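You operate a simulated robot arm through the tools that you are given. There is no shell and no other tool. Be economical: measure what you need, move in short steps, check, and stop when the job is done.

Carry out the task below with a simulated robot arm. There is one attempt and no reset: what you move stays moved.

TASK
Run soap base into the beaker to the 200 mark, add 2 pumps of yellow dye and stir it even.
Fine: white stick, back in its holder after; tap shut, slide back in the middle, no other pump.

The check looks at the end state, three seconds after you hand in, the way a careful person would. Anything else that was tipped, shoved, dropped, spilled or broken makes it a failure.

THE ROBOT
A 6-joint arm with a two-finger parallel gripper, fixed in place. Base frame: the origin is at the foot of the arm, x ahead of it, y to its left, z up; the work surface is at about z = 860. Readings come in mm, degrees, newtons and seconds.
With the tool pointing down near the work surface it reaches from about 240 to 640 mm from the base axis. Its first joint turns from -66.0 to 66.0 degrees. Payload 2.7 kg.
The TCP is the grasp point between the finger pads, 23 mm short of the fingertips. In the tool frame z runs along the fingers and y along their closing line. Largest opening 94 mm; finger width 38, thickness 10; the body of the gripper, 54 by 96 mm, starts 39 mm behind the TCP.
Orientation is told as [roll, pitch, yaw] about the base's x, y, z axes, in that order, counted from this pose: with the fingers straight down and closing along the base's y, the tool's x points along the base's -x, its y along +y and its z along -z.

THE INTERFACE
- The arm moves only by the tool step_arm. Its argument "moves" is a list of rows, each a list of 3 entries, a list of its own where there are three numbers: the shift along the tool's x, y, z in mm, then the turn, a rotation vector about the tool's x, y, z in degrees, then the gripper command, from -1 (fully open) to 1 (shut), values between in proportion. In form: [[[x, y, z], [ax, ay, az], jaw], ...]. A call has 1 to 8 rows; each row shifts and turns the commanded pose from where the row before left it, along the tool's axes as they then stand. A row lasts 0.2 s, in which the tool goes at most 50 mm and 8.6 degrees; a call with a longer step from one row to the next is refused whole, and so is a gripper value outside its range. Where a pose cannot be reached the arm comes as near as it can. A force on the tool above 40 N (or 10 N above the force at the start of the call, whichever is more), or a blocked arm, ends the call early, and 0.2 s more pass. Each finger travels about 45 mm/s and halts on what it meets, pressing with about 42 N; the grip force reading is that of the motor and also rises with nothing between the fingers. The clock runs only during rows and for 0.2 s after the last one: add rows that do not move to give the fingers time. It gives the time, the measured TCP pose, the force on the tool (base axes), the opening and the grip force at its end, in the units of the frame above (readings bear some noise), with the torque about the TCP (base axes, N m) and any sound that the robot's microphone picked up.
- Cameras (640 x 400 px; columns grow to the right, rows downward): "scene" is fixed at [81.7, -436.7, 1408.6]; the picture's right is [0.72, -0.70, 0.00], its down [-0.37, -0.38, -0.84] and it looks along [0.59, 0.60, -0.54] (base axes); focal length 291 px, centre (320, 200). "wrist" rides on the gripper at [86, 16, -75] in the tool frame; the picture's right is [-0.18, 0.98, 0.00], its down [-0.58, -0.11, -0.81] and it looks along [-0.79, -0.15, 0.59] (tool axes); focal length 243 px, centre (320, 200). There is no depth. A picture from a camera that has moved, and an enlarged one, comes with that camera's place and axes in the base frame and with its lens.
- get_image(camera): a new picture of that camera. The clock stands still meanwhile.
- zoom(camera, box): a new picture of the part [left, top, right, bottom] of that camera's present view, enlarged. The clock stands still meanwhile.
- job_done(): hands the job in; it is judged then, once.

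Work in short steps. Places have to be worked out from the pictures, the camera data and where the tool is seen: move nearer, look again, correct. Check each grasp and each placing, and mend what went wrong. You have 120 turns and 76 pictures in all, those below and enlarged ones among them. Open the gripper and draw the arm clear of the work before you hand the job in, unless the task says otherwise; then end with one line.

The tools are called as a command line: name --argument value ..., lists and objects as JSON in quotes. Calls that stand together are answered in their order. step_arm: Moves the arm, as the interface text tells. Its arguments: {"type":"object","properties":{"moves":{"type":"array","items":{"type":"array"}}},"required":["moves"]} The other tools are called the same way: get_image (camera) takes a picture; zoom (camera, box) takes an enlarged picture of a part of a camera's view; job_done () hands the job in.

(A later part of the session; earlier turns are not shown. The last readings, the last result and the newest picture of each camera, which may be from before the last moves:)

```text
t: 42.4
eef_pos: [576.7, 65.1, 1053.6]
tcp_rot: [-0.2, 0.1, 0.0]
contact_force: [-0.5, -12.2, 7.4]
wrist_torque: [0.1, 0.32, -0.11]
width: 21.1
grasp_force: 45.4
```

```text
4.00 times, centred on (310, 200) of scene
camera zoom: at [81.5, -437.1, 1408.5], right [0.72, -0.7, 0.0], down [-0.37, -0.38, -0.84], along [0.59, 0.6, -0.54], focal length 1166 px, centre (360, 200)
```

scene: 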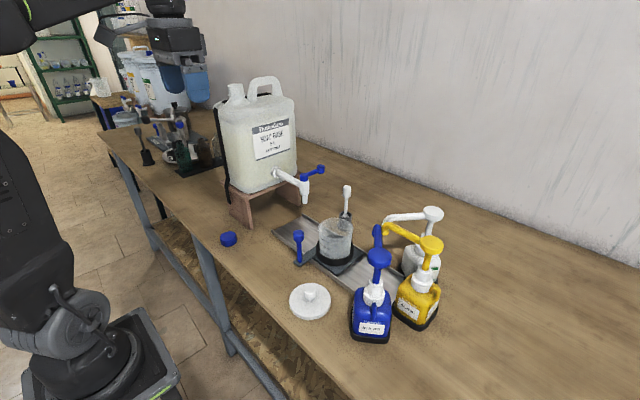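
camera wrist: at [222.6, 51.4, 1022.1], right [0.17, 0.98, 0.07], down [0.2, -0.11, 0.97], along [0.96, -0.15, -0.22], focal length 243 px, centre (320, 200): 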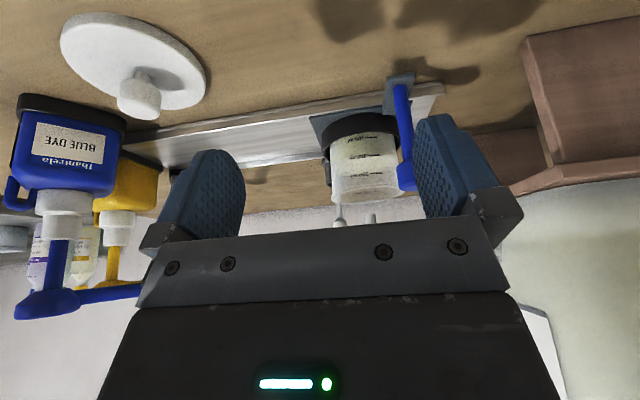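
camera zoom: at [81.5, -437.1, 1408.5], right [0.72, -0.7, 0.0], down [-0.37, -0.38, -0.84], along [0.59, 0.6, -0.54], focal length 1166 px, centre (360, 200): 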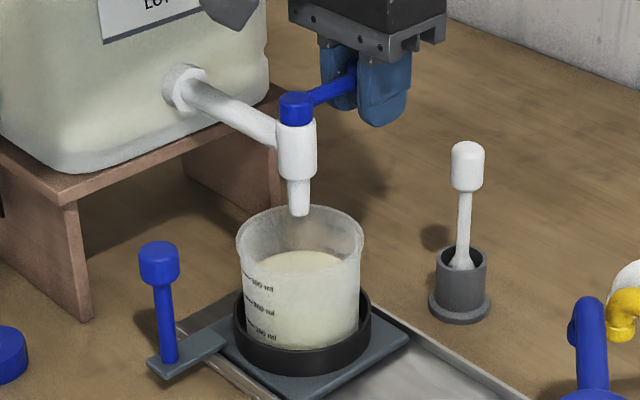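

That added ~8 ml (≈194). One smaller burst (29°) for the last ~5 ml.

step_arm --moves '[[[0.5, -7.7, 0], [0, 0, 7.2], 1], [[0.5, -7.7, 0], [0, 0, 7.2], 1], [[0.5, -7.7, 0], [0, 0, 7.2], 1], [[0.5, -7.7, 0], [0, 0, 7.2], 1]]'

step_arm --moves '[[[0.5, 7.7, 0], [0, 0, -7.2], 1], [[0.5, 7.7, 0], [0, 0, -7.2], 1], [[0.5, 7.7, 0], [0, 0, -7.2], 1], [[0, 7.7, 0], [0, 0, -7.2], 1], [[0, 0, 0], [0, 0, 0], 1]]'

step_arm --moves '[[[0, 0, 0], [0, 0, 0], -0.28], [[0, 0, 0], [0, 0, 0], -0.28], [[0, 0, 0], [0, 0, 0], -0.28], [[0, 0, -25], [0, 0, 0], -0.28], [[0, 0, -45], [0, 0, 0], -0.28], [[20, 0, -40], [0, 0, 0], -0.28], [[48, 0, 0], [0, 0, 0], -0.28], [[48, 0, 0], [0, 0, 0], -0.28]]'

zoom --camera "scene" --box '[250, 150, 370, 250]'

```text
t: 43.4
eef_pos: [573.0, 36.9, 1052.6]
tcp_rot: [-0.1, -0.2, -29.0]
contact_force: [3.1, -1.2, 6.5]
wrist_torque: [0.34, 0.42, -0.04]
width: 21.2
grasp_force: 44.8
```

```text
t: 44.6
eef_pos: [579.4, 65.3, 1052.5]
tcp_rot: [-0.2, 0.1, 0.0]
contact_force: [-14.9, -11.5, 7.0]
wrist_torque: [0.11, 0.15, 0.03]
width: 21.2
grasp_force: 44.8
```

```text
t: 46.4
eef_pos: [463.6, 67.4, 1163.8]
tcp_rot: [-0.1, -0.1, 0.0]
contact_force: [-0.7, 0.7, -0.1]
wrist_torque: [0.0, -0.02, -0.02]
width: 60.1
grasp_force: 0.1
```

```text
4.00 times, centred on (310, 200) of scene
camera zoom: at [81.7, -436.7, 1408.6], right [0.71, -0.7, 0.0], down [-0.37, -0.38, -0.84], along [0.59, 0.6, -0.54], focal length 1166 px, centre (360, 200)
```

zoom: 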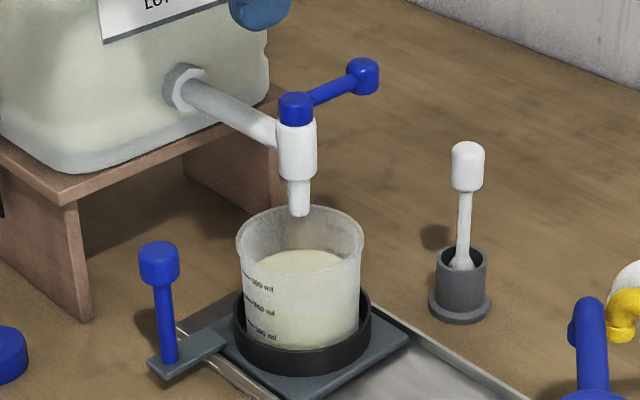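

Tap shut as at the start. I take the tilted side view again to verify the level.

step_arm --moves '[[[48, -10, 0], [0, 0, 0], -1], [[45, -9, 10], [0, 0, 0], -1], [[30, -8, 30], [0, -8, 0], -1], [[20, -5, 40], [0, -8, 0], -1], [[15, 0, 45], [0, -8, 0], -1], [[10, 0, 43], [0, 0, 0], -1]]'

zoom --camera "wrist" --box '[332, 145, 388, 187]'

```text
t: 47.8
eef_pos: [333.8, 32.3, 991.8]
tcp_rot: [-0.1, -24.1, 0.2]
contact_force: [-0.2, 0.2, 0.3]
wrist_torque: [-0.01, -0.01, 0.01]
width: 94.0
grasp_force: 0.0
```

```text
9.52 times, centred on (360, 166) of wrist
camera zoom: at [224.2, 48.8, 1024.7], right [0.17, 0.98, 0.07], down [0.2, -0.11, 0.97], along [0.96, -0.15, -0.22], focal length 2311 px, centre (-61, 524)
```

zoom: 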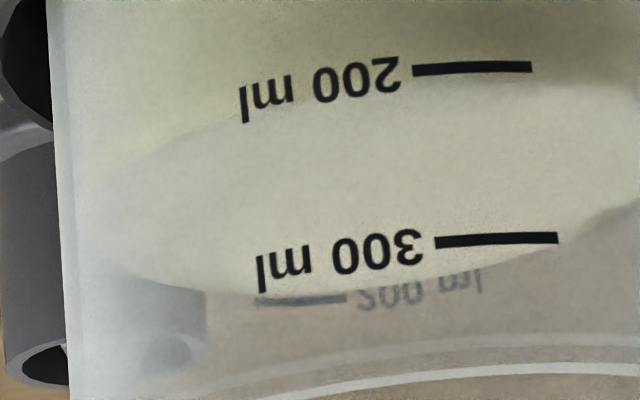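

Front and back lines now match the 200 marks. I level the tool and go above the slide handle.

step_arm --moves '[[[0, 0, -40], [0, 8, 0], -1], [[0, 0, -40], [0, 8, 0], -1], [[0, 0, -40], [0, 8.1, 0], -0.5], [[-40, 23, 0], [0, 0, 0], -0.5], [[-40, 23, 20], [0, 0, 0], -0.5], [[-39, 22, 30], [0, 0, 0], -0.5], [[0, 0, 0], [0, 0, 0], -0.5]]'

get_image --camera "wrist"

```text
refused: row 5 steps farther than a row can; nothing moved
```

```text
34 pictures are left
camera wrist: at [224.2, 48.8, 1024.7], right [0.17, 0.98, 0.07], down [0.2, -0.11, 0.97], along [0.96, -0.15, -0.22], focal length 243 px, centre (320, 200)
```

wrist: 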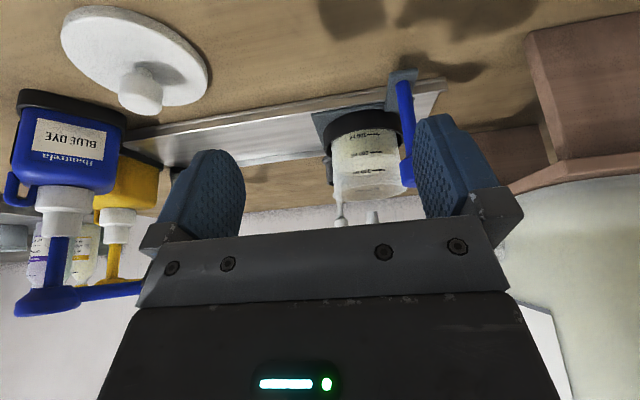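

The call was refused for one long step; I repeat it with shorter rows.

step_arm --moves '[[[0, 0, -40], [0, 8, 0], -1], [[0, 0, -40], [0, 8, 0], -1], [[0, 0, -40], [0, 8.1, 0], -0.5], [[-40, 23, 0], [0, 0, 0], -0.5], [[-40, 23, 0], [0, 0, 0], -0.5], [[-39, 22, 0], [0, 0, 0], -0.5], [[0, 0, 45], [0, 0, 0], -0.5], [[0, 0, 0], [0, 0, 0], -0.5]]'

zoom --camera "wrist" --box '[160, 0, 480, 230]'

```text
t: 49.6
eef_pos: [423.8, 102.1, 1057.6]
tcp_rot: [-0.1, 0.1, 0.0]
contact_force: [0.0, -0.2, 0.3]
wrist_torque: [0.02, 0.02, 0.01]
width: 70.4
grasp_force: 0.0
```

```text
1.74 times, centred on (320, 115) of wrist
camera zoom: at [337.4, 117.7, 1132.0], right [0.18, 0.98, 0.0], down [0.58, -0.11, 0.81], along [0.79, -0.15, -0.59], focal length 422 px, centre (320, 348)
```

zoom: 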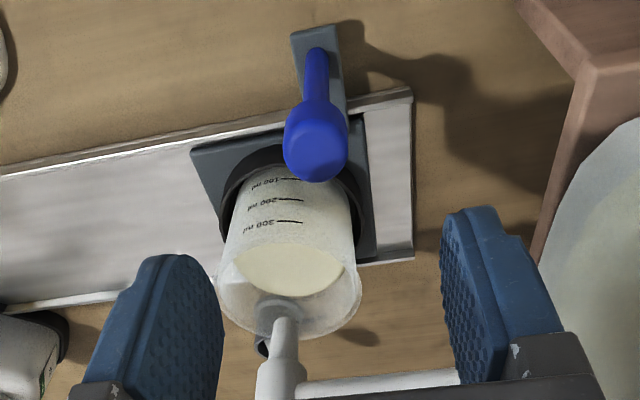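

Handle is beneath the jaws; I descend and grip it.

step_arm --moves '[[[1.5, -2, 33], [0, 0, 0], -0.5], [[0, 0, 33], [0, 0, 0], -0.5], [[0, 0, 33], [0, 0, 0], -0.5], [[0, 0, 0], [0, 0, 0], 1], [[0, 0, 0], [0, 0, 0], 1], [[0, 0, 0], [0, 0, 0], 1], [[0, 0, 0], [0, 0, 0], 1], [[0, 0, 0], [0, 0, 0], 1]]'

```text
t: 51.4
eef_pos: [418.3, 101.2, 958.9]
tcp_rot: [-0.1, 0.1, -0.1]
contact_force: [2.4, -14.5, -4.9]
wrist_torque: [0.45, -0.36, -0.09]
width: 26.0
grasp_force: 44.9
```

Gripped. I slide toward the pumps, following the rail slope (+2 mm in x per 100 mm).

step_arm --moves '[[[-0.2, -8, 0], [0, 0, 0], 1], [[-0.3, -15, 0], [0, 0, 0], 1], [[-0.3, -15, 0], [0, 0, 0], 1], [[-0.3, -15, 0], [0, 0, 0], 1], [[-0.3, -15, 0], [0, 0, 0], 1], [[-0.3, -15, 0], [0, 0, 0], 1], [[-0.3, -15, 0], [0, 0, 0], 1], [[-0.3, -15, 0], [0, 0, 0], 1]]'

step_arm --moves '[[[-0.3, -15, 0], [0, 0, 0], 1], [[-0.3, -15, 0], [0, 0, 0], 1], [[-0.3, -15, 0], [0, 0, 0], 1], [[-0.3, -15, 0], [0, 0, 0], 1], [[-0.3, -15, 0], [0, 0, 0], 1], [[-0.3, -12, 0], [0, 0, 0], 1]]'

zoom --camera "scene" --box '[260, 180, 450, 330]'

get_image --camera "wrist"

```text
t: 53.2
eef_pos: [417.2, -13.4, 960.1]
tcp_rot: [-0.2, 0.2, 0.0]
contact_force: [9.6, -3.1, -36.4]
wrist_torque: [0.44, 0.27, -0.05]
width: 25.7
grasp_force: 45.4
```

```text
t: 54.6
eef_pos: [418.2, -98.7, 961.2]
tcp_rot: [0.0, 0.8, 0.0]
contact_force: [-21.9, 0.7, -27.0]
wrist_torque: [0.49, -0.76, -0.06]
width: 25.4
grasp_force: 44.7
```

```text
2.67 times, centred on (355, 255) of scene
camera zoom: at [81.4, -436.8, 1408.6], right [0.72, -0.7, 0.0], down [-0.37, -0.38, -0.84], along [0.59, 0.6, -0.54], focal length 777 px, centre (227, 53)
```

zoom: 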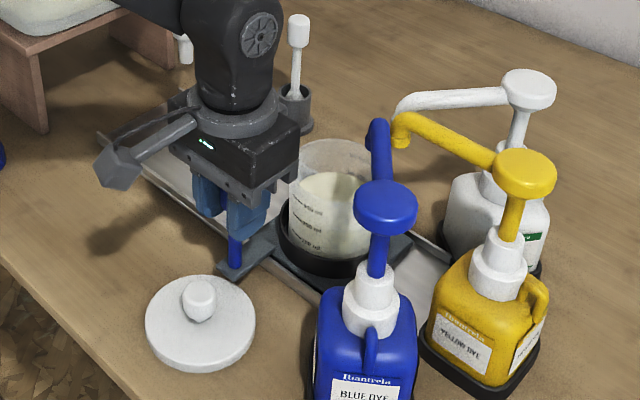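

```text
31 pictures are left
camera wrist: at [332.6, -82.3, 1036.7], right [0.18, 0.98, 0.0], down [0.59, -0.11, 0.8], along [0.78, -0.15, -0.6], focal length 243 px, centre (320, 200)
```

wrist: 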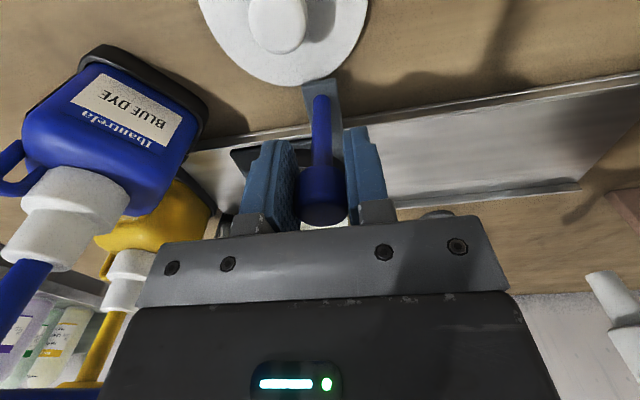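

The slide is following well. I relieve the side/vertical load slightly and continue 35 mm.

step_arm --moves '[[[1.2, 0, 1.5], [0, 0, 0], 1], [[0, -9, 0], [0, 0, 0], 1], [[-0.1, -9, 0], [0, 0, 0], 1], [[-0.1, -9, 0], [0, 0, 0], 1], [[-0.1, -9, 0], [0, 0, 0], 1]]'

zoom --camera "scene" --box '[280, 180, 450, 310]'

```text
t: 55.9
eef_pos: [420.5, -129.6, 960.7]
tcp_rot: [0.1, 0.5, 0.3]
contact_force: [-8.3, 8.7, 8.9]
wrist_torque: [-0.27, -0.27, 0.05]
width: 25.8
grasp_force: 45.1
stopped in row 5: the force on the tool passed its limit at 47 N (the readings are from after the stop); the commanded pose is now the measured one
```

```text
3.08 times, centred on (365, 245) of scene
camera zoom: at [81.4, -436.4, 1408.7], right [0.72, -0.7, 0.0], down [-0.37, -0.38, -0.84], along [0.59, 0.6, -0.54], focal length 897 px, centre (182, 62)
```

zoom: 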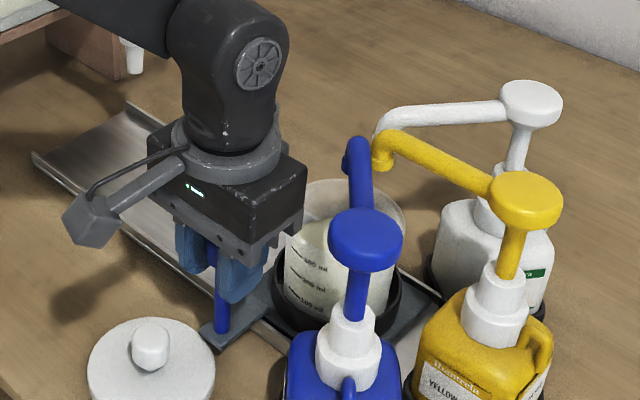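

The slide hit its end stop at handle y≈-129 (symmetric to +100, so middle ≈-14.5). Yellow's tip lies ~20 mm from the beaker centre, well inside. I release and rise.

step_arm --moves '[[[0, 0, 0], [0, 0, 0], 0.0], [[0, 0, 0], [0, 0, 0], 0.0], [[0, 0, 0], [0, 0, 0], 0.0], [[0, 0, -30], [0, 0, 0], 0.0], [[0, 0, -45], [0, 0, 0], 0.0], [[0, 0, -45], [0, 0, 0], 0.0], [[0, 0, -45], [0, 0, 0], 0.0], [[0, 0, -45], [0, 0, 0], 0.0]]'

get_image --camera "wrist"

zoom --camera "scene" --box '[280, 180, 450, 310]'

```text
t: 57.7
eef_pos: [426.4, -130.5, 1169.1]
tcp_rot: [0.2, 0.4, 0.3]
contact_force: [-0.5, 0.0, -0.4]
wrist_torque: [0.03, 0.0, -0.01]
width: 46.9
grasp_force: 0.1
```

```text
29 pictures are left
camera wrist: at [340.1, -115.5, 1244.3], right [0.18, 0.98, 0.0], down [0.59, -0.11, 0.8], along [0.79, -0.14, -0.6], focal length 243 px, centre (320, 200)
```

wrist: 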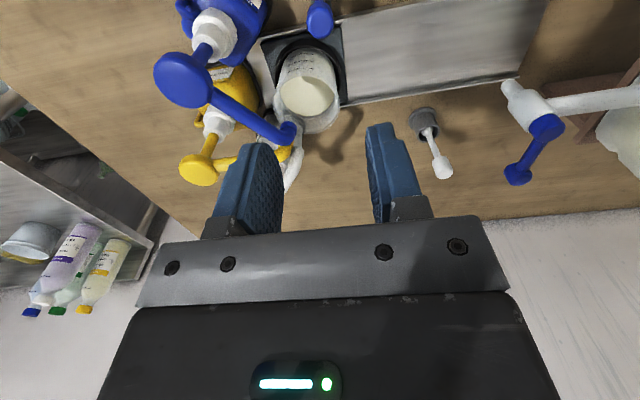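

```text
3.08 times, centred on (365, 245) of scene
camera zoom: at [81.7, -436.7, 1408.6], right [0.72, -0.7, 0.0], down [-0.37, -0.38, -0.84], along [0.59, 0.6, -0.54], focal length 897 px, centre (182, 62)
```

zoom: 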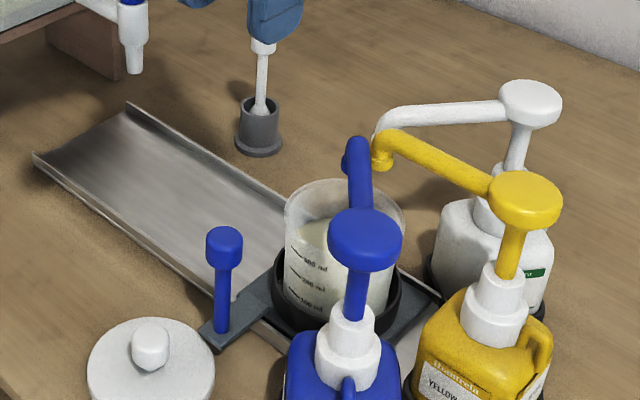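

Yellow head is at ~(517,-287, top ≈1053). I move above it with the jaws closed and look.

step_arm --moves '[[[-23, -39, 0], [0, 0, 0], 1], [[-23, -39, 0], [0, 0, 0], 1], [[-23, -39, 0], [0, 0, 0], 1], [[-22, -39, 0], [0, 0, 0], 1], [[0, 0, 30], [0, 0, 0], 1], [[0, 0, 20], [0, 0, 0], 1], [[0, 0, 0], [0, 0, 0], 1]]'

get_image --camera "wrist"

zoom --camera "scene" --box '[300, 130, 460, 250]'

```text
t: 59.3
eef_pos: [501.1, -281.3, 1111.6]
tcp_rot: [0.1, 0.4, 0.3]
contact_force: [-0.8, 0.0, 0.5]
wrist_torque: [0.01, 0.04, -0.02]
width: 0.0
grasp_force: 42.2
out of reach, approached as far as the arm can: row 4
```

```text
27 pictures are left
camera wrist: at [415.5, -266.4, 1187.2], right [0.18, 0.98, 0.0], down [0.59, -0.11, 0.8], along [0.79, -0.14, -0.6], focal length 243 px, centre (320, 200)
```

wrist: 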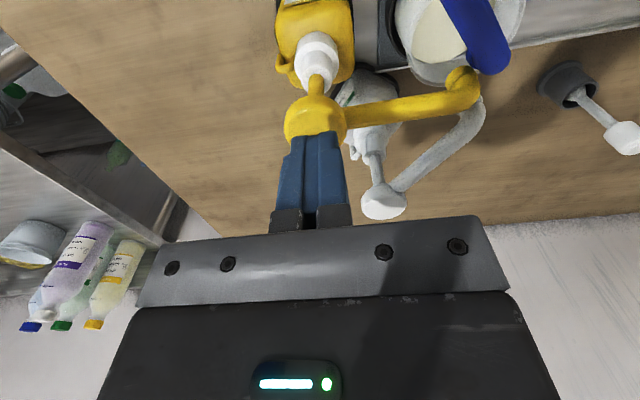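

```text
3.33 times, centred on (380, 190) of scene
camera zoom: at [81.7, -436.7, 1408.6], right [0.72, -0.7, 0.0], down [-0.37, -0.38, -0.84], along [0.59, 0.6, -0.54], focal length 972 px, centre (120, 233)
```

zoom: 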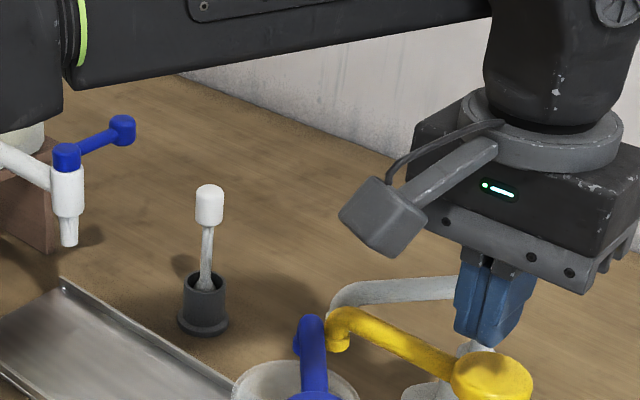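

Head is at ≈(510,-286); the tip needs +9 in x, -5 in y. I correct at this height, then lower to just above it.

step_arm --moves '[[[0, 0, 15], [0, 0, 0], 1], [[-8, -5, 0], [0, 0, 0], 1], [[0, 0, 0], [0, 0, 0], 1]]'

zoom --camera "wrist" --box '[240, 40, 420, 240]'

zoom --camera "scene" --box '[340, 170, 460, 270]'

```text
t: 60.1
eef_pos: [510.4, -287.7, 1096.4]
tcp_rot: [0.1, 0.4, 0.2]
contact_force: [0.2, -0.5, -0.2]
wrist_torque: [0.01, -0.01, 0.02]
width: 0.0
grasp_force: 41.8
```

```text
2.00 times, centred on (330, 140) of wrist
camera zoom: at [424.3, -271.8, 1172.5], right [0.18, 0.98, 0.0], down [0.59, -0.11, 0.8], along [0.79, -0.14, -0.6], focal length 485 px, centre (300, 320)
```

zoom: 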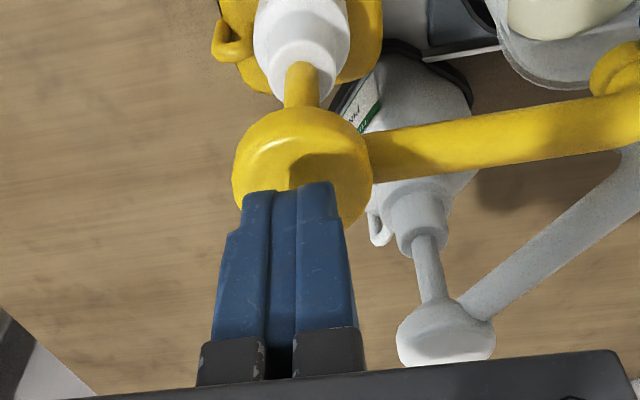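

```text
4.00 times, centred on (400, 220) of scene
camera zoom: at [81.7, -436.7, 1408.6], right [0.72, -0.7, 0.0], down [-0.37, -0.38, -0.84], along [0.59, 0.6, -0.54], focal length 1166 px, centre (0, 120)
```

zoom: 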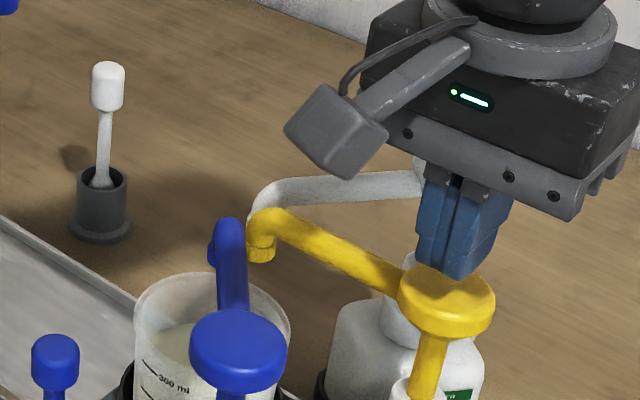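

Tips are centred above the head. I descend slowly to press the first pump and watch force and sound.

step_arm --moves '[[[0, 0, 10], [0, 0, 0], 1], [[0, 0, 5], [0, 0, 0], 1], [[0, 0, 5], [0, 0, 0], 1], [[0, 0, 5], [0, 0, 0], 1], [[0, 0, 5], [0, 0, 0], 1]]'

zoom --camera "scene" --box '[320, 180, 460, 300]'

```text
t: 61.3
eef_pos: [509.2, -286.6, 1068.0]
tcp_rot: [0.2, 0.3, 0.3]
contact_force: [1.3, 2.2, 4.3]
wrist_torque: [0.03, -0.12, 0.05]
width: 0.0
grasp_force: 41.8
```

```text
3.33 times, centred on (390, 240) of scene
camera zoom: at [81.7, -436.6, 1408.7], right [0.72, -0.7, 0.0], down [-0.37, -0.38, -0.84], along [0.59, 0.6, -0.54], focal length 972 px, centre (87, 67)
```

zoom: 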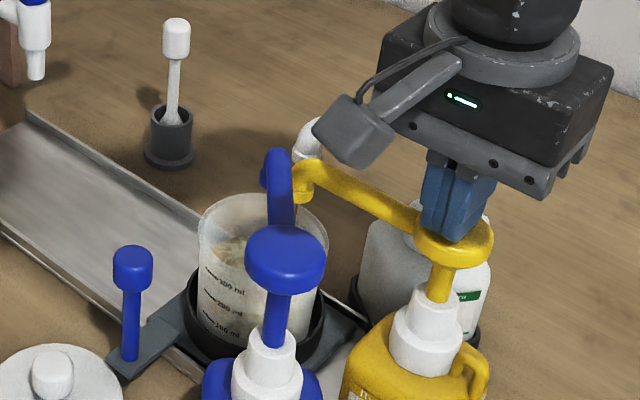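

The head moves down with light force and some dye seems to land. I press on to the end of the stroke.

step_arm --moves '[[[0, 0, 4], [0, 0, 0], 1], [[0, 0, 4], [0, 0, 0], 1], [[0, 0, 4], [0, 0, 0], 1], [[0, 0, 3], [0, 0, 0], 1], [[0, 0, 3], [0, 0, 0], 1], [[0, 0, 3], [0, 0, 0], 1]]'

zoom --camera "scene" --box '[320, 180, 460, 300]'

```text
t: 62.7
eef_pos: [508.7, -287.3, 1045.6]
tcp_rot: [0.2, 0.4, 0.2]
contact_force: [-1.7, 2.9, 8.0]
wrist_torque: [0.05, -0.14, 0.1]
width: 0.2
grasp_force: 42.3
```

```text
3.33 times, centred on (390, 240) of scene
camera zoom: at [81.5, -436.5, 1408.7], right [0.72, -0.7, 0.0], down [-0.37, -0.38, -0.84], along [0.59, 0.6, -0.54], focal length 972 px, centre (87, 67)
```

zoom: 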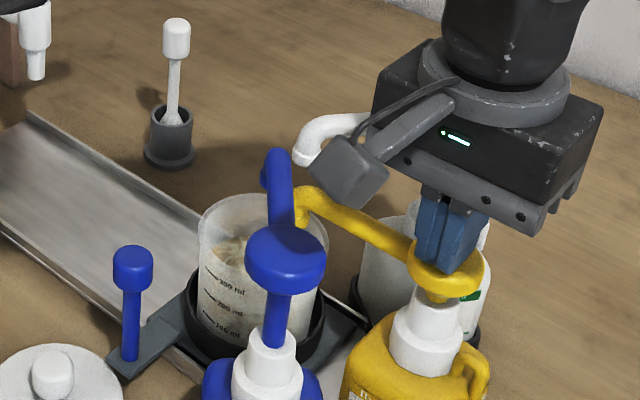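

Still ~8 N and a bit of stem left; I press a few more mm to the bottom.

step_arm --moves '[[[0, 0, 2.5], [0, 0, 0], 1], [[0, 0, 2.5], [0, 0, 0], 1], [[0, 0, 2.5], [0, 0, 0], 1], [[0, 0, 2.5], [0, 0, 0], 1]]'

```text
t: 63.7
eef_pos: [509.4, -286.7, 1040.2]
tcp_rot: [-0.3, -0.2, 0.3]
contact_force: [2.3, -1.4, 31.6]
wrist_torque: [-0.04, 0.05, 0.17]
width: 0.0
grasp_force: 42.0
```

31 N and no further travel: bottom reached. I lift off fully and check dye and head return.

step_arm --moves '[[[0, 0, -15], [0, 0, 0], 1], [[0, 0, -15], [0, 0, 0], 1], [[0, 0, -15], [0, 0, 0], 1], [[0, 0, -11], [0, 0, 0], 1], [[0, 0, 0], [0, 0, 0], 1], [[0, 0, 0], [0, 0, 0], 1]]'

zoom --camera "scene" --box '[320, 180, 460, 300]'

```text
t: 65.1
eef_pos: [508.7, -286.8, 1091.2]
tcp_rot: [0.2, 0.4, 0.3]
contact_force: [0.4, 0.6, -0.3]
wrist_torque: [-0.02, 0.0, -0.04]
width: 0.0
grasp_force: 42.0
```

```text
3.33 times, centred on (390, 240) of scene
camera zoom: at [81.7, -436.7, 1408.6], right [0.72, -0.7, 0.0], down [-0.37, -0.38, -0.84], along [0.59, 0.6, -0.54], focal length 972 px, centre (87, 67)
```

zoom: 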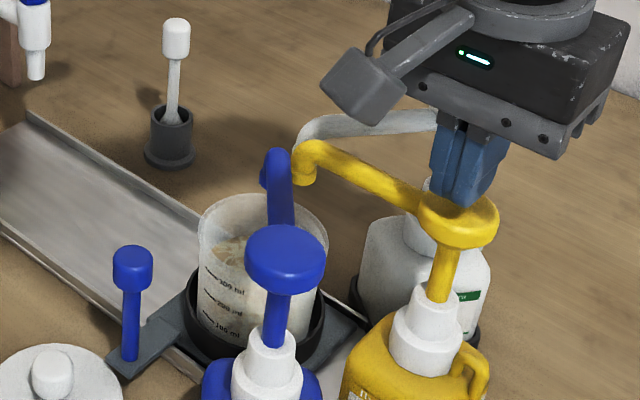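

Head is fully back up, one dose in. Second press, the same travel, then back up.

step_arm --moves '[[[0, 0, 10], [0, 0, 0], 1], [[0, 0, 8], [0, 0, 0], 1], [[0, 0, 8], [0, 0, 0], 1], [[0, 0, 8], [0, 0, 0], 1], [[0, 0, 7], [0, 0, 0], 1], [[0, 0, 6], [0, 0, 0], 1], [[0, 0, 5], [0, 0, 0], 1], [[0, 0, 4], [0, 0, 0], 1]]'

step_arm --moves '[[[0, 0, -15], [0, 0, 0], 1], [[0, 0, -15], [0, 0, 0], 1], [[0, 0, -15], [0, 0, 0], 1], [[0, 0, -15], [0, 0, 0], 1], [[0, 0, 0], [0, 0, 0], 1], [[0, 0, 0], [0, 0, 0], 1]]'

zoom --camera "scene" --box '[320, 180, 460, 300]'

```text
t: 66.9
eef_pos: [508.6, -288.0, 1041.9]
tcp_rot: [-0.2, 0.1, 0.2]
contact_force: [-6.7, -0.3, 29.8]
wrist_torque: [-0.01, 0.04, -0.18]
width: 0.0
grasp_force: 42.1
```

```text
t: 68.3
eef_pos: [507.8, -285.3, 1093.6]
tcp_rot: [0.2, 0.3, 0.2]
contact_force: [0.3, 0.1, -0.5]
wrist_torque: [-0.02, -0.02, -0.02]
width: 0.2
grasp_force: 42.2
```

```text
3.33 times, centred on (390, 240) of scene
camera zoom: at [81.7, -436.7, 1408.6], right [0.72, -0.7, 0.0], down [-0.37, -0.38, -0.84], along [0.59, 0.6, -0.54], focal length 972 px, centre (87, 67)
```

zoom: 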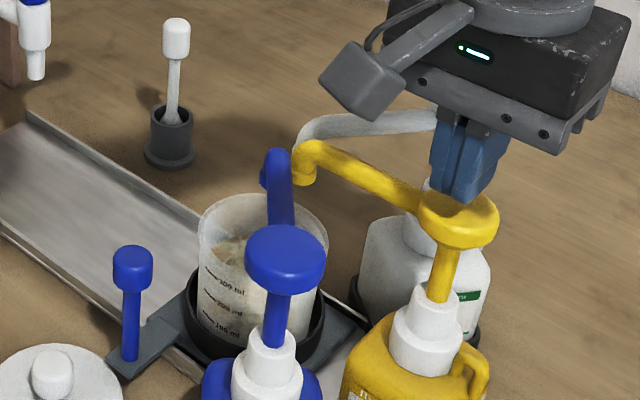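

Two full strokes done. I withdraw back and up, then return above the slide handle.

step_arm --moves '[[[0, 0, -40], [0, 0, 0], 1], [[15, 25, -25], [0, 0, 0], 0], [[22, 40, 0], [0, 0, 0], 0], [[22, 40, 0], [0, 0, 0], 0], [[22, 40, 0], [0, 0, 0], 0], [[4, 10, 45], [0, 0, 0], 0], [[0, 0, 30], [0, 0, 0], 0], [[0, 0, 0], [0, 0, 0], 0]]'

get_image --camera "wrist"

```text
t: 70.1
eef_pos: [424.7, -132.6, 1087.2]
tcp_rot: [0.2, 0.3, 0.1]
contact_force: [-0.4, 0.7, -0.5]
wrist_torque: [0.01, -0.01, 0.0]
width: 47.1
grasp_force: 0.0
```

```text
19 pictures are left
camera wrist: at [338.8, -116.4, 1161.4], right [0.18, 0.98, 0.0], down [0.59, -0.11, 0.8], along [0.79, -0.14, -0.6], focal length 243 px, centre (320, 200)
```

wrist: 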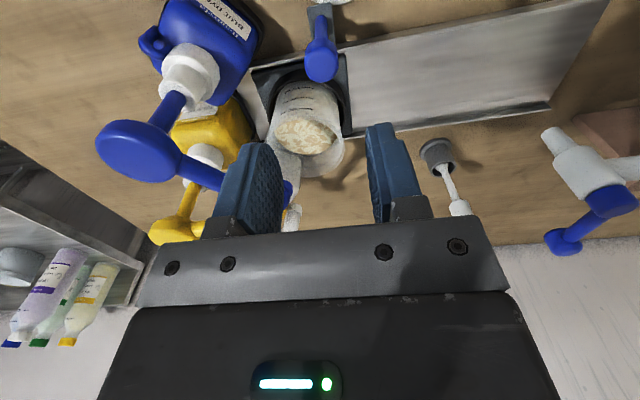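

Handle is right below (422,-130). I descend with jaws 47 mm open and grip.

step_arm --moves '[[[2, 2.5, 45], [0, 0, 0], 0], [[0, 0, 45], [0, 0, 0], 0], [[0, 0, 37], [0, 0, 0], 0], [[0, 0, 0], [0, 0, 0], 1], [[0, 0, 0], [0, 0, 0], 1], [[0, 0, 0], [0, 0, 0], 1], [[0, 0, 0], [0, 0, 0], 1]]'

```text
t: 71.7
eef_pos: [419.7, -128.2, 958.9]
tcp_rot: [0.1, 0.5, 0.2]
contact_force: [-0.6, -2.1, -8.2]
wrist_torque: [-0.44, -1.1, 0.04]
width: 25.5
grasp_force: 45.0
```

Gripped. I slide back 114 mm to the middle (handle y≈-14).

step_arm --moves '[[[0.1, 9, 0], [0, 0, 0], 1], [[0.1, 15, 0], [0, 0, 0], 1], [[0.2, 15, 0], [0, 0, 0], 1], [[0.2, 15, 0], [0, 0, 0], 1], [[0.2, 15, 0], [0, 0, 0], 1], [[0.2, 15, 0], [0, 0, 0], 1], [[0.2, 15, 0], [0, 0, 0], 1], [[0.2, 15, 0], [0, 0, 0], 1]]'

step_arm --moves '[[[0, 0, 0], [0, 0, 0], 1], [[0, 0, 0], [0, 0, 0], 1]]'

```text
t: 73.5
eef_pos: [420.0, -15.3, 958.4]
tcp_rot: [0.1, 0.0, 0.3]
contact_force: [33.9, -0.3, -13.8]
wrist_torque: [-0.35, 0.75, 0.01]
width: 25.8
grasp_force: 45.0
```

```text
t: 74.1
eef_pos: [419.8, -14.7, 958.0]
tcp_rot: [0.0, -0.1, 0.3]
contact_force: [33.6, -0.1, -13.3]
wrist_torque: [-0.48, 0.62, 0.03]
width: 25.8
grasp_force: 44.9
```

At y=-14.7, the midpoint of the two end stops. I relieve the side load, release and rise.

step_arm --moves '[[[-1.5, 0, 0], [0, 0, 0], 1], [[0, 0, 0], [0, 0, 0], 0.2], [[0, 0, 0], [0, 0, 0], 0.0], [[0, 0, 0], [0, 0, 0], 0.0], [[0, 0, -30], [0, 0, 0], 0.0], [[0, 0, -45], [0, 0, 0], 0.0], [[0, 0, -45], [0, 0, 0], 0.0], [[0, 0, -45], [0, 0, 0], 0.0]]'

zoom --camera "scene" --box '[260, 160, 400, 280]'

```text
t: 75.9
eef_pos: [422.3, -13.8, 1125.5]
tcp_rot: [0.1, 0.4, 0.2]
contact_force: [0.3, 0.5, -0.4]
wrist_torque: [0.0, 0.01, -0.02]
width: 47.0
grasp_force: 0.1
```

```text
3.33 times, centred on (330, 220) of scene
camera zoom: at [81.7, -436.7, 1408.6], right [0.72, -0.7, 0.0], down [-0.37, -0.38, -0.84], along [0.59, 0.6, -0.54], focal length 972 px, centre (287, 133)
```

zoom: 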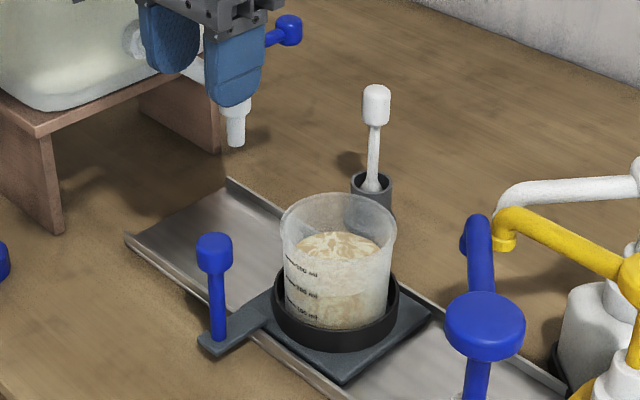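

Slide rests in the middle and the dye is streaked in. Next is the white stick, cap ≈(632,15,985), near the reach limit and close to the tap lever, so I turn the gripper +30° yaw and approach from the -y side.

step_arm --moves '[[[0, 0, 0], [0, 0, -8], -0.28], [[0, 0, 0], [0, 0, -8], -0.28], [[0, 0, 0], [0, 0, -8], -0.28], [[0, 0, 0], [0, 0, -6], -0.28], [[-30.1, -29.2, 7.5], [0, 0, 0], -0.28], [[-30.1, -29.2, 7.5], [0, 0, 0], -0.28], [[-30.1, -29.2, 7.5], [0, 0, 0], -0.28], [[-30.1, -29.2, 7.5], [0, 0, 0], -0.28]]'

get_image --camera "wrist"

```text
t: 77.7
eef_pos: [583.0, -53.8, 1094.3]
tcp_rot: [0.3, 0.3, 30.3]
contact_force: [0.3, -0.3, -0.4]
wrist_torque: [-0.01, -0.01, -0.02]
width: 60.1
grasp_force: 0.1
```

```text
17 pictures are left
camera wrist: at [500.4, -83.9, 1169.1], right [-0.34, 0.94, 0.0], down [0.56, 0.2, 0.8], along [0.75, 0.27, -0.6], focal length 243 px, centre (320, 200)
```

wrist: 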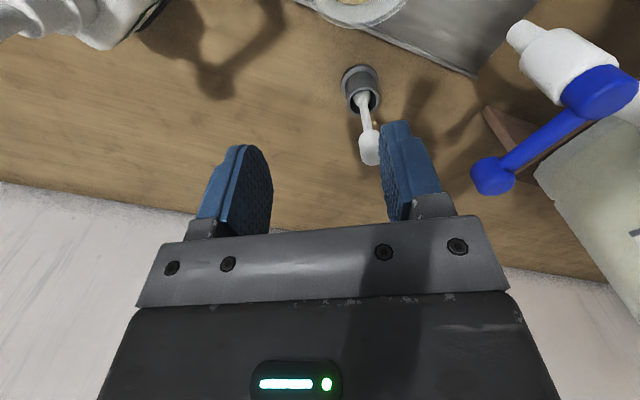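

Cap confirmed at ≈(633,16,983). I descend 40 mm short of it, with the jaws straddling the line, to slide in forward.

step_arm --moves '[[[-13.2, 18, 27], [0, 0, 0], -0.28], [[-13.2, 18, 27], [0, 0, 0], -0.28], [[0, 0, 27], [0, 0, 0], -0.28], [[0, 0, 28], [0, 0, 0], -0.28], [[0, 0, 0], [0, 0, 0], -0.28]]'

get_image --camera "wrist"

```text
t: 78.9
eef_pos: [587.7, -10.1, 985.3]
tcp_rot: [0.4, 0.3, 30.1]
contact_force: [-0.2, 1.3, 0.7]
wrist_torque: [0.03, 0.0, 0.0]
width: 60.3
grasp_force: 0.0
```

```text
16 pictures are left
camera wrist: at [505.4, -40.2, 1060.1], right [-0.34, 0.94, 0.0], down [0.56, 0.2, 0.8], along [0.76, 0.27, -0.6], focal length 243 px, centre (320, 200)
```

wrist: 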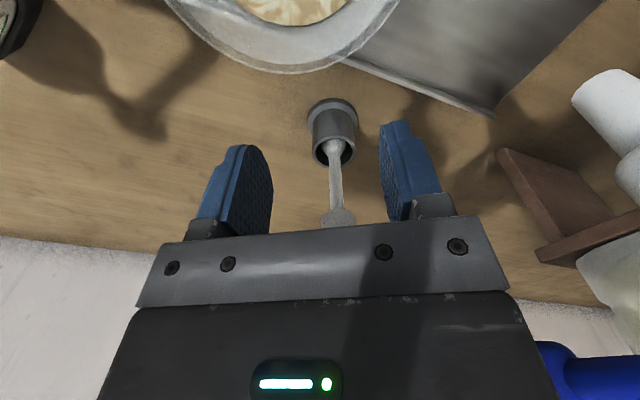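

The stick stands upright at ≈(632,17), in line with the jaws. I slide forward 41 mm and close on the cap.

step_arm --moves '[[[-14, 1.5, 0], [0, 0, 0], -0.28], [[-14, 0, 0], [0, 0, 0], -0.28], [[-13, 0, 0], [0, 0, 0], -0.28], [[0, 0, 0], [0, 0, 0], 1], [[0, 0, 0], [0, 0, 0], 1], [[0, 0, 0], [0, 0, 0], 1], [[0, 0, 0], [0, 0, 0], 1]]'

zoom --camera "scene" --box '[280, 150, 390, 240]'

```text
t: 80.5
eef_pos: [622.0, 11.9, 985.2]
tcp_rot: [0.3, 0.4, 30.3]
contact_force: [0.3, 0.2, 0.0]
wrist_torque: [-0.04, -0.02, 0.0]
width: 22.5
grasp_force: 41.9
```

```text
4.44 times, centred on (335, 195) of scene
camera zoom: at [81.7, -436.7, 1408.6], right [0.72, -0.7, 0.0], down [-0.37, -0.38, -0.84], along [0.59, 0.6, -0.54], focal length 1295 px, centre (253, 222)
```

zoom: 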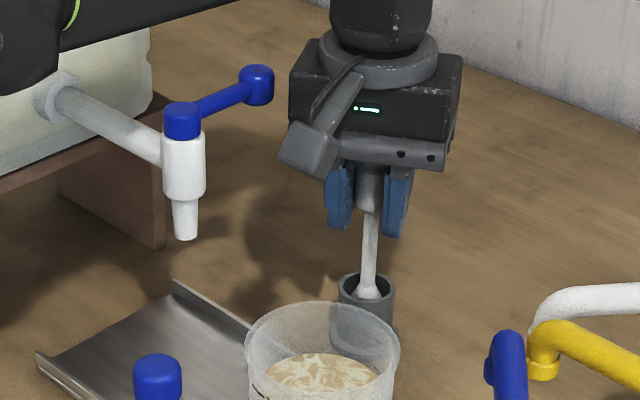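

Cap held (22.5 mm). I lift it out of its holder.

step_arm --moves '[[[0, 0, -15], [0, 0, 0], 1], [[0, 0, -15], [0, 0, 0], 1], [[1, 0, -15], [0, 0, 0], 1], [[3, 0, -13], [0, 0, 0], 1], [[0, 0, 0], [0, 0, 0], 1]]'

zoom --camera "scene" --box '[280, 150, 390, 240]'

```text
t: 81.7
eef_pos: [620.3, 8.7, 1043.2]
tcp_rot: [0.3, 0.2, 30.1]
contact_force: [0.2, 0.8, -0.1]
wrist_torque: [-0.02, 0.0, 0.0]
width: 22.2
grasp_force: 41.9
```

```text
4.44 times, centred on (335, 195) of scene
camera zoom: at [81.7, -436.7, 1408.6], right [0.72, -0.7, 0.0], down [-0.37, -0.38, -0.84], along [0.59, 0.6, -0.54], focal length 1295 px, centre (253, 222)
```

zoom: 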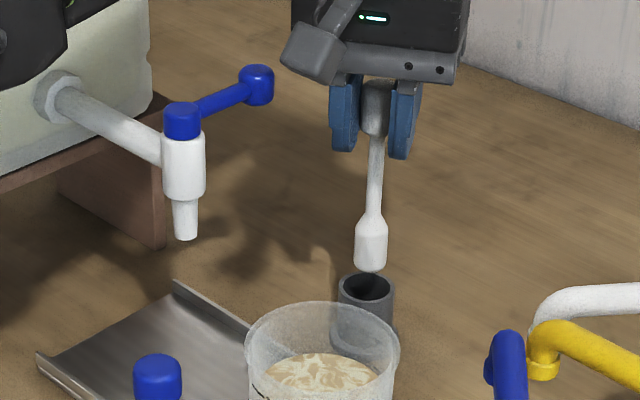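

Stick is out cleanly (tip ≈123 mm below TCP). I move inward while rising to clear the beaker rim, and stop above its centre.

step_arm --moves '[[[12, -8, -10], [0, 0, 0], 1], [[15, 0, -20], [0, 0, 0], 1], [[20, 0, -17], [0, 0, 0], 1], [[27, 0, 0], [0, 0, 0], 1], [[27, 4, 0], [0, 0, 0], 1], [[28, 4, 0], [0, 0, 0], 1], [[0, 0, 0], [0, 0, 0], 1]]'

zoom --camera "scene" --box '[280, 150, 390, 240]'

get_image --camera "wrist"

```text
t: 83.3
eef_pos: [509.4, -56.4, 1089.8]
tcp_rot: [0.4, 0.3, 30.3]
contact_force: [0.2, 0.5, -0.1]
wrist_torque: [0.01, -0.02, -0.03]
width: 22.0
grasp_force: 42.3
```

```text
4.44 times, centred on (335, 195) of scene
camera zoom: at [81.7, -436.7, 1408.6], right [0.72, -0.7, 0.0], down [-0.37, -0.38, -0.84], along [0.59, 0.6, -0.54], focal length 1295 px, centre (253, 222)
```

zoom: 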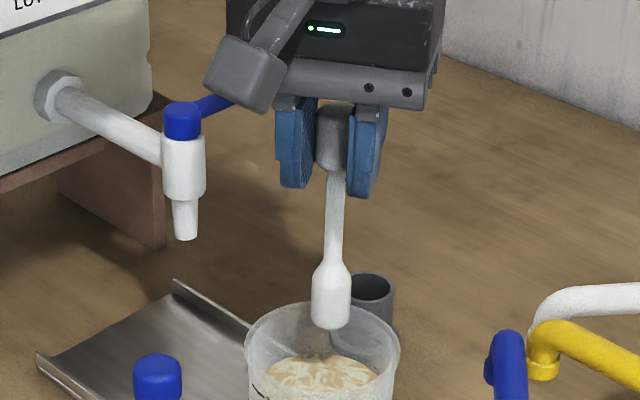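

```text
12 pictures are left
camera wrist: at [426.4, -86.6, 1166.7], right [-0.34, 0.94, 0.0], down [0.56, 0.2, 0.8], along [0.76, 0.27, -0.6], focal length 243 px, centre (320, 200)
```

wrist: 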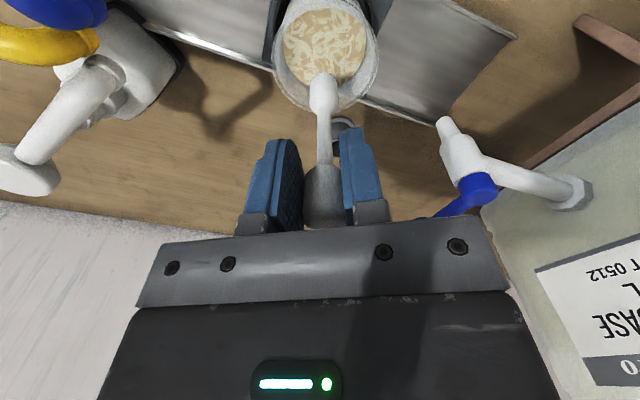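

Stick is over the beaker centre. I lower it 78 mm into the liquid, then check.

step_arm --moves '[[[0, 0, 20], [0, 0, 0], 1], [[0, 0, 20], [0, 0, 0], 1], [[0, 0, 20], [0, 0, 0], 1], [[0, 0, 18], [0, 0, 0], 1]]'

zoom --camera "scene" --box '[280, 170, 390, 260]'

```text
t: 84.3
eef_pos: [508.1, -56.1, 1011.2]
tcp_rot: [0.3, 0.2, 30.3]
contact_force: [-0.6, -0.5, -1.0]
wrist_torque: [0.01, 0.0, -0.02]
width: 22.2
grasp_force: 41.8
```

```text
4.44 times, centred on (335, 215) of scene
camera zoom: at [81.7, -436.7, 1408.6], right [0.72, -0.7, 0.0], down [-0.37, -0.38, -0.84], along [0.59, 0.6, -0.54], focal length 1295 px, centre (253, 133)
```

zoom: 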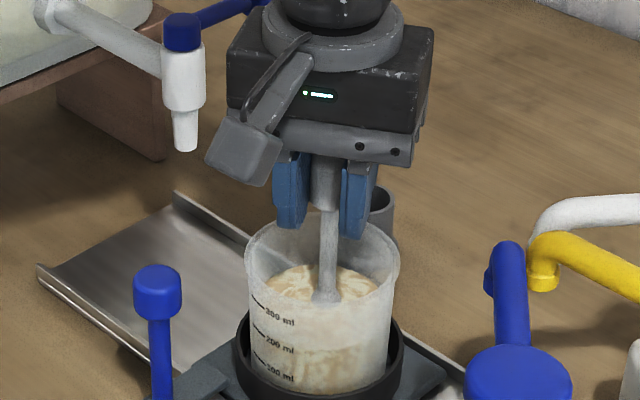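

The paddle is in the liquid, centred. I stir with circles of ~14 mm radius.

step_arm --moves '[[[7, 0, 0], [0, 0, 0], 1], [[7, 0, 0], [0, 0, 0], 1]]'

step_arm --moves '[[[-4.1, 9.9, 0], [0, 0, 0], 1], [[-9.9, 4.1, 0], [0, 0, 0], 1], [[-9.9, -4.1, 0], [0, 0, 0], 1], [[-4.1, -9.9, 0], [0, 0, 0], 1], [[4.1, -9.9, 0], [0, 0, 0], 1], [[9.9, -4.1, 0], [0, 0, 0], 1], [[9.9, 4.1, 0], [0, 0, 0], 1], [[4.1, 9.9, 0], [0, 0, 0], 1]]'

```text
t: 84.9
eef_pos: [496.2, -61.7, 1011.3]
tcp_rot: [0.4, 0.3, 30.2]
contact_force: [-0.5, 0.3, 0.2]
wrist_torque: [-0.01, -0.04, -0.01]
width: 22.2
grasp_force: 41.6
```

```text
t: 86.7
eef_pos: [496.3, -63.1, 1011.8]
tcp_rot: [0.4, 0.3, 30.2]
contact_force: [-0.9, 0.5, -0.1]
wrist_torque: [0.0, 0.0, -0.01]
width: 22.0
grasp_force: 42.1
```

No contact forces. I stir several more revolutions.

step_arm --moves '[[[-4.1, 9.9, 0], [0, 0, 0], 1], [[-9.9, 4.1, 0], [0, 0, 0], 1], [[-9.9, -4.1, 0], [0, 0, 0], 1], [[-4.1, -9.9, 0], [0, 0, 0], 1], [[4.1, -9.9, 0], [0, 0, 0], 1], [[9.9, -4.1, 0], [0, 0, 0], 1], [[9.9, 4.1, 0], [0, 0, 0], 1], [[4.1, 9.9, 0], [0, 0, 0], 1]]'

step_arm --moves '[[[-4.1, 9.9, 0], [0, 0, 0], 1], [[-9.9, 4.1, 0], [0, 0, 0], 1], [[-9.9, -4.1, 0], [0, 0, 0], 1], [[-4.1, -9.9, 0], [0, 0, 0], 1], [[4.1, -9.9, 0], [0, 0, 0], 1], [[9.9, -4.1, 0], [0, 0, 0], 1], [[9.9, 4.1, 0], [0, 0, 0], 1], [[4.1, 9.9, 0], [0, 0, 0], 1]]'

step_arm --moves '[[[-4.1, 9.9, 0], [0, 0, 0], 1], [[-9.9, 4.1, 0], [0, 0, 0], 1], [[-9.9, -4.1, 0], [0, 0, 0], 1], [[-4.1, -9.9, 0], [0, 0, 0], 1], [[4.1, -9.9, 0], [0, 0, 0], 1], [[9.9, -4.1, 0], [0, 0, 0], 1], [[9.9, 4.1, 0], [0, 0, 0], 1], [[4.1, 9.9, 0], [0, 0, 0], 1]]'

zoom --camera "scene" --box '[300, 200, 360, 245]'

```text
t: 88.5
eef_pos: [495.2, -63.3, 1013.6]
tcp_rot: [0.4, 0.3, 30.2]
contact_force: [0.3, 0.2, -0.2]
wrist_torque: [0.04, 0.02, 0.01]
width: 22.2
grasp_force: 41.9
```

```text
t: 90.3
eef_pos: [494.4, -61.9, 1011.6]
tcp_rot: [0.3, 0.2, 30.2]
contact_force: [0.3, 0.2, -0.7]
wrist_torque: [0.04, 0.0, -0.01]
width: 21.8
grasp_force: 41.2
```

```text
t: 92.1
eef_pos: [497.0, -63.6, 1012.5]
tcp_rot: [0.3, 0.3, 30.3]
contact_force: [-0.3, -0.6, -0.7]
wrist_torque: [-0.01, -0.02, -0.02]
width: 22.2
grasp_force: 41.4
```

```text
8.89 times, centred on (330, 222) of scene
camera zoom: at [81.7, -436.7, 1408.6], right [0.71, -0.7, 0.0], down [-0.37, -0.38, -0.84], along [0.59, 0.6, -0.54], focal length 2591 px, centre (231, 0)
```

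zoom: 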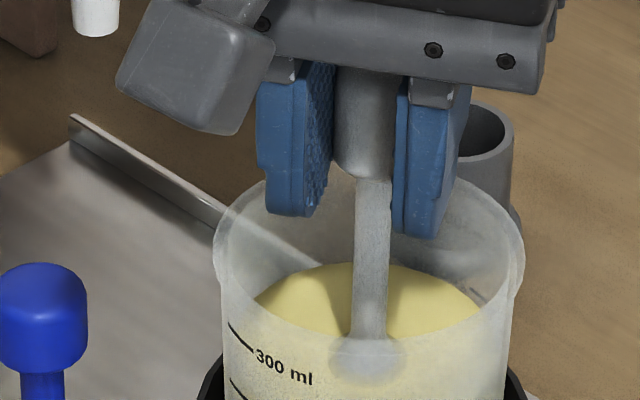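

The colour is even yellow already. Two more turns for good measure, back to centre, and lift out over the beaker.

step_arm --moves '[[[-4.1, 9.9, 0], [0, 0, 0], 1], [[-9.9, 4.1, 0], [0, 0, 0], 1], [[-9.9, -4.1, 0], [0, 0, 0], 1], [[-4.1, -9.9, 0], [0, 0, 0], 1], [[4.1, -9.9, 0], [0, 0, 0], 1], [[9.9, -4.1, 0], [0, 0, 0], 1], [[9.9, 4.1, 0], [0, 0, 0], 1], [[4.1, 9.9, 0], [0, 0, 0], 1]]'

step_arm --moves '[[[-4.1, 9.9, 0], [0, 0, 0], 1], [[-9.9, 4.1, 0], [0, 0, 0], 1], [[-9.9, -4.1, 0], [0, 0, 0], 1], [[-4.1, -9.9, 0], [0, 0, 0], 1], [[4.1, -9.9, 0], [0, 0, 0], 1], [[9.9, -4.1, 0], [0, 0, 0], 1], [[9.9, 4.1, 0], [0, 0, 0], 1], [[4.1, 9.9, 0], [0, 0, 0], 1]]'

step_arm --moves '[[[-14, 0, 0], [0, 0, 0], 1], [[0, 0, -15], [0, 0, 0], 1], [[0, 0, -20], [0, 0, 0], 1], [[0, 0, -20], [0, 0, 0], 1], [[0, 0, -23], [0, 0, 0], 1], [[0, 0, 0], [0, 0, 0], 1], [[0, 0, 0], [0, 0, 0], 1], [[0, 0, 0], [0, 0, 0], 1]]'

zoom --camera "scene" --box '[280, 160, 390, 250]'

```text
t: 93.9
eef_pos: [494.8, -63.7, 1011.8]
tcp_rot: [0.2, 0.3, 30.1]
contact_force: [0.0, 0.6, 0.1]
wrist_torque: [-0.02, -0.04, 0.04]
width: 22.1
grasp_force: 42.2
```

```text
t: 95.7
eef_pos: [495.2, -63.0, 1011.5]
tcp_rot: [0.3, 0.1, 30.2]
contact_force: [0.4, 0.0, -0.1]
wrist_torque: [0.01, -0.02, 0.0]
width: 21.6
grasp_force: 42.2
```

```text
t: 97.5
eef_pos: [509.4, -59.9, 1088.6]
tcp_rot: [0.2, 0.2, 30.2]
contact_force: [-0.1, -0.7, -0.1]
wrist_torque: [0.0, 0.02, 0.0]
width: 21.7
grasp_force: 41.6
```

```text
4.44 times, centred on (335, 205) of scene
camera zoom: at [81.7, -436.7, 1408.6], right [0.72, -0.7, 0.0], down [-0.37, -0.38, -0.84], along [0.59, 0.6, -0.54], focal length 1295 px, centre (253, 178)
```

zoom: 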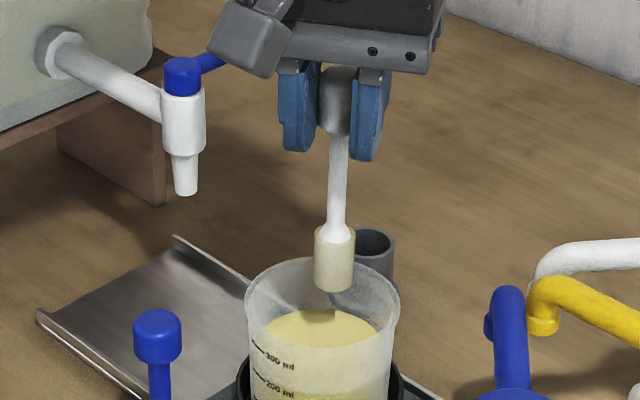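

Mixture even, stick still vertical. I wait a second for drips, then retrace the path to above the holder.

step_arm --moves '[[[0, 0, 0], [0, 0, 0], 1], [[0, 0, 0], [0, 0, 0], 1], [[0, 0, 0], [0, 0, 0], 1], [[0, 0, 0], [0, 0, 0], 1], [[0, 0, 0], [0, 0, 0], 1], [[0, 0, 0], [0, 0, 0], 1]]'

step_arm --moves '[[[-28, -4, 0], [0, 0, 0], 1], [[-27, -4, 0], [0, 0, 0], 1], [[-27, 0, 0], [0, 0, 0], 1], [[-20, 0, 17], [0, 0, 0], 1], [[-15, 0, 20], [0, 0, 0], 1], [[-12, 8, 8], [0, 0, 0], 1], [[0, 0, 0], [0, 0, 0], 1]]'

zoom --camera "scene" --box '[280, 150, 390, 240]'

get_image --camera "wrist"

```text
t: 98.9
eef_pos: [508.5, -59.3, 1088.9]
tcp_rot: [0.2, 0.4, 30.2]
contact_force: [-0.1, 0.1, 0.3]
wrist_torque: [-0.01, -0.01, 0.02]
width: 21.9
grasp_force: 41.9
```

```text
t: 100.5
eef_pos: [619.8, 9.4, 1042.1]
tcp_rot: [0.2, 0.3, 30.2]
contact_force: [0.1, -0.2, -1.0]
wrist_torque: [0.0, -0.01, 0.0]
width: 22.0
grasp_force: 42.2
```

```text
4.44 times, centred on (335, 195) of scene
camera zoom: at [81.7, -436.7, 1408.6], right [0.72, -0.7, 0.0], down [-0.37, -0.38, -0.84], along [0.59, 0.6, -0.54], focal length 1295 px, centre (253, 222)
```

zoom: 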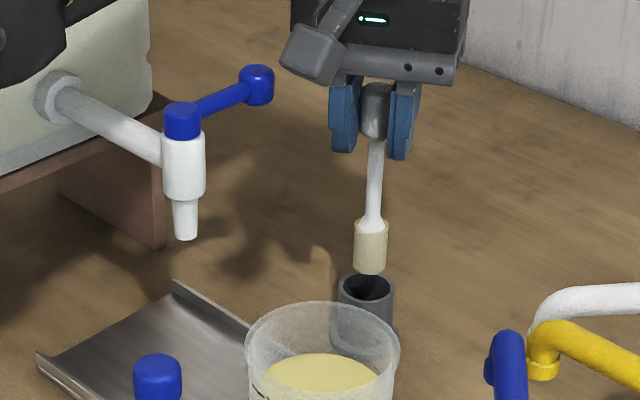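

```text
7 pictures are left
camera wrist: at [537.9, -20.8, 1117.3], right [-0.34, 0.94, 0.0], down [0.56, 0.2, 0.8], along [0.76, 0.27, -0.6], focal length 243 px, centre (320, 200)
```

wrist: 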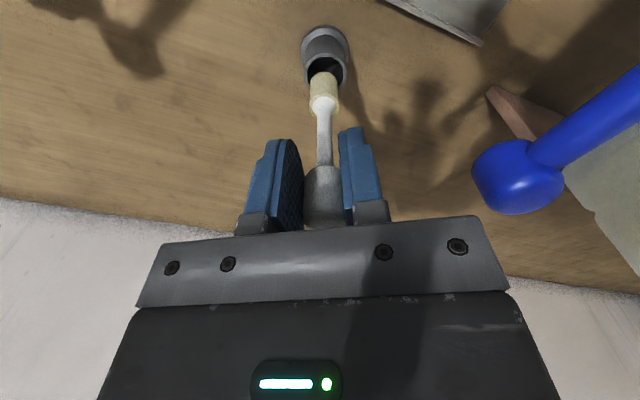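

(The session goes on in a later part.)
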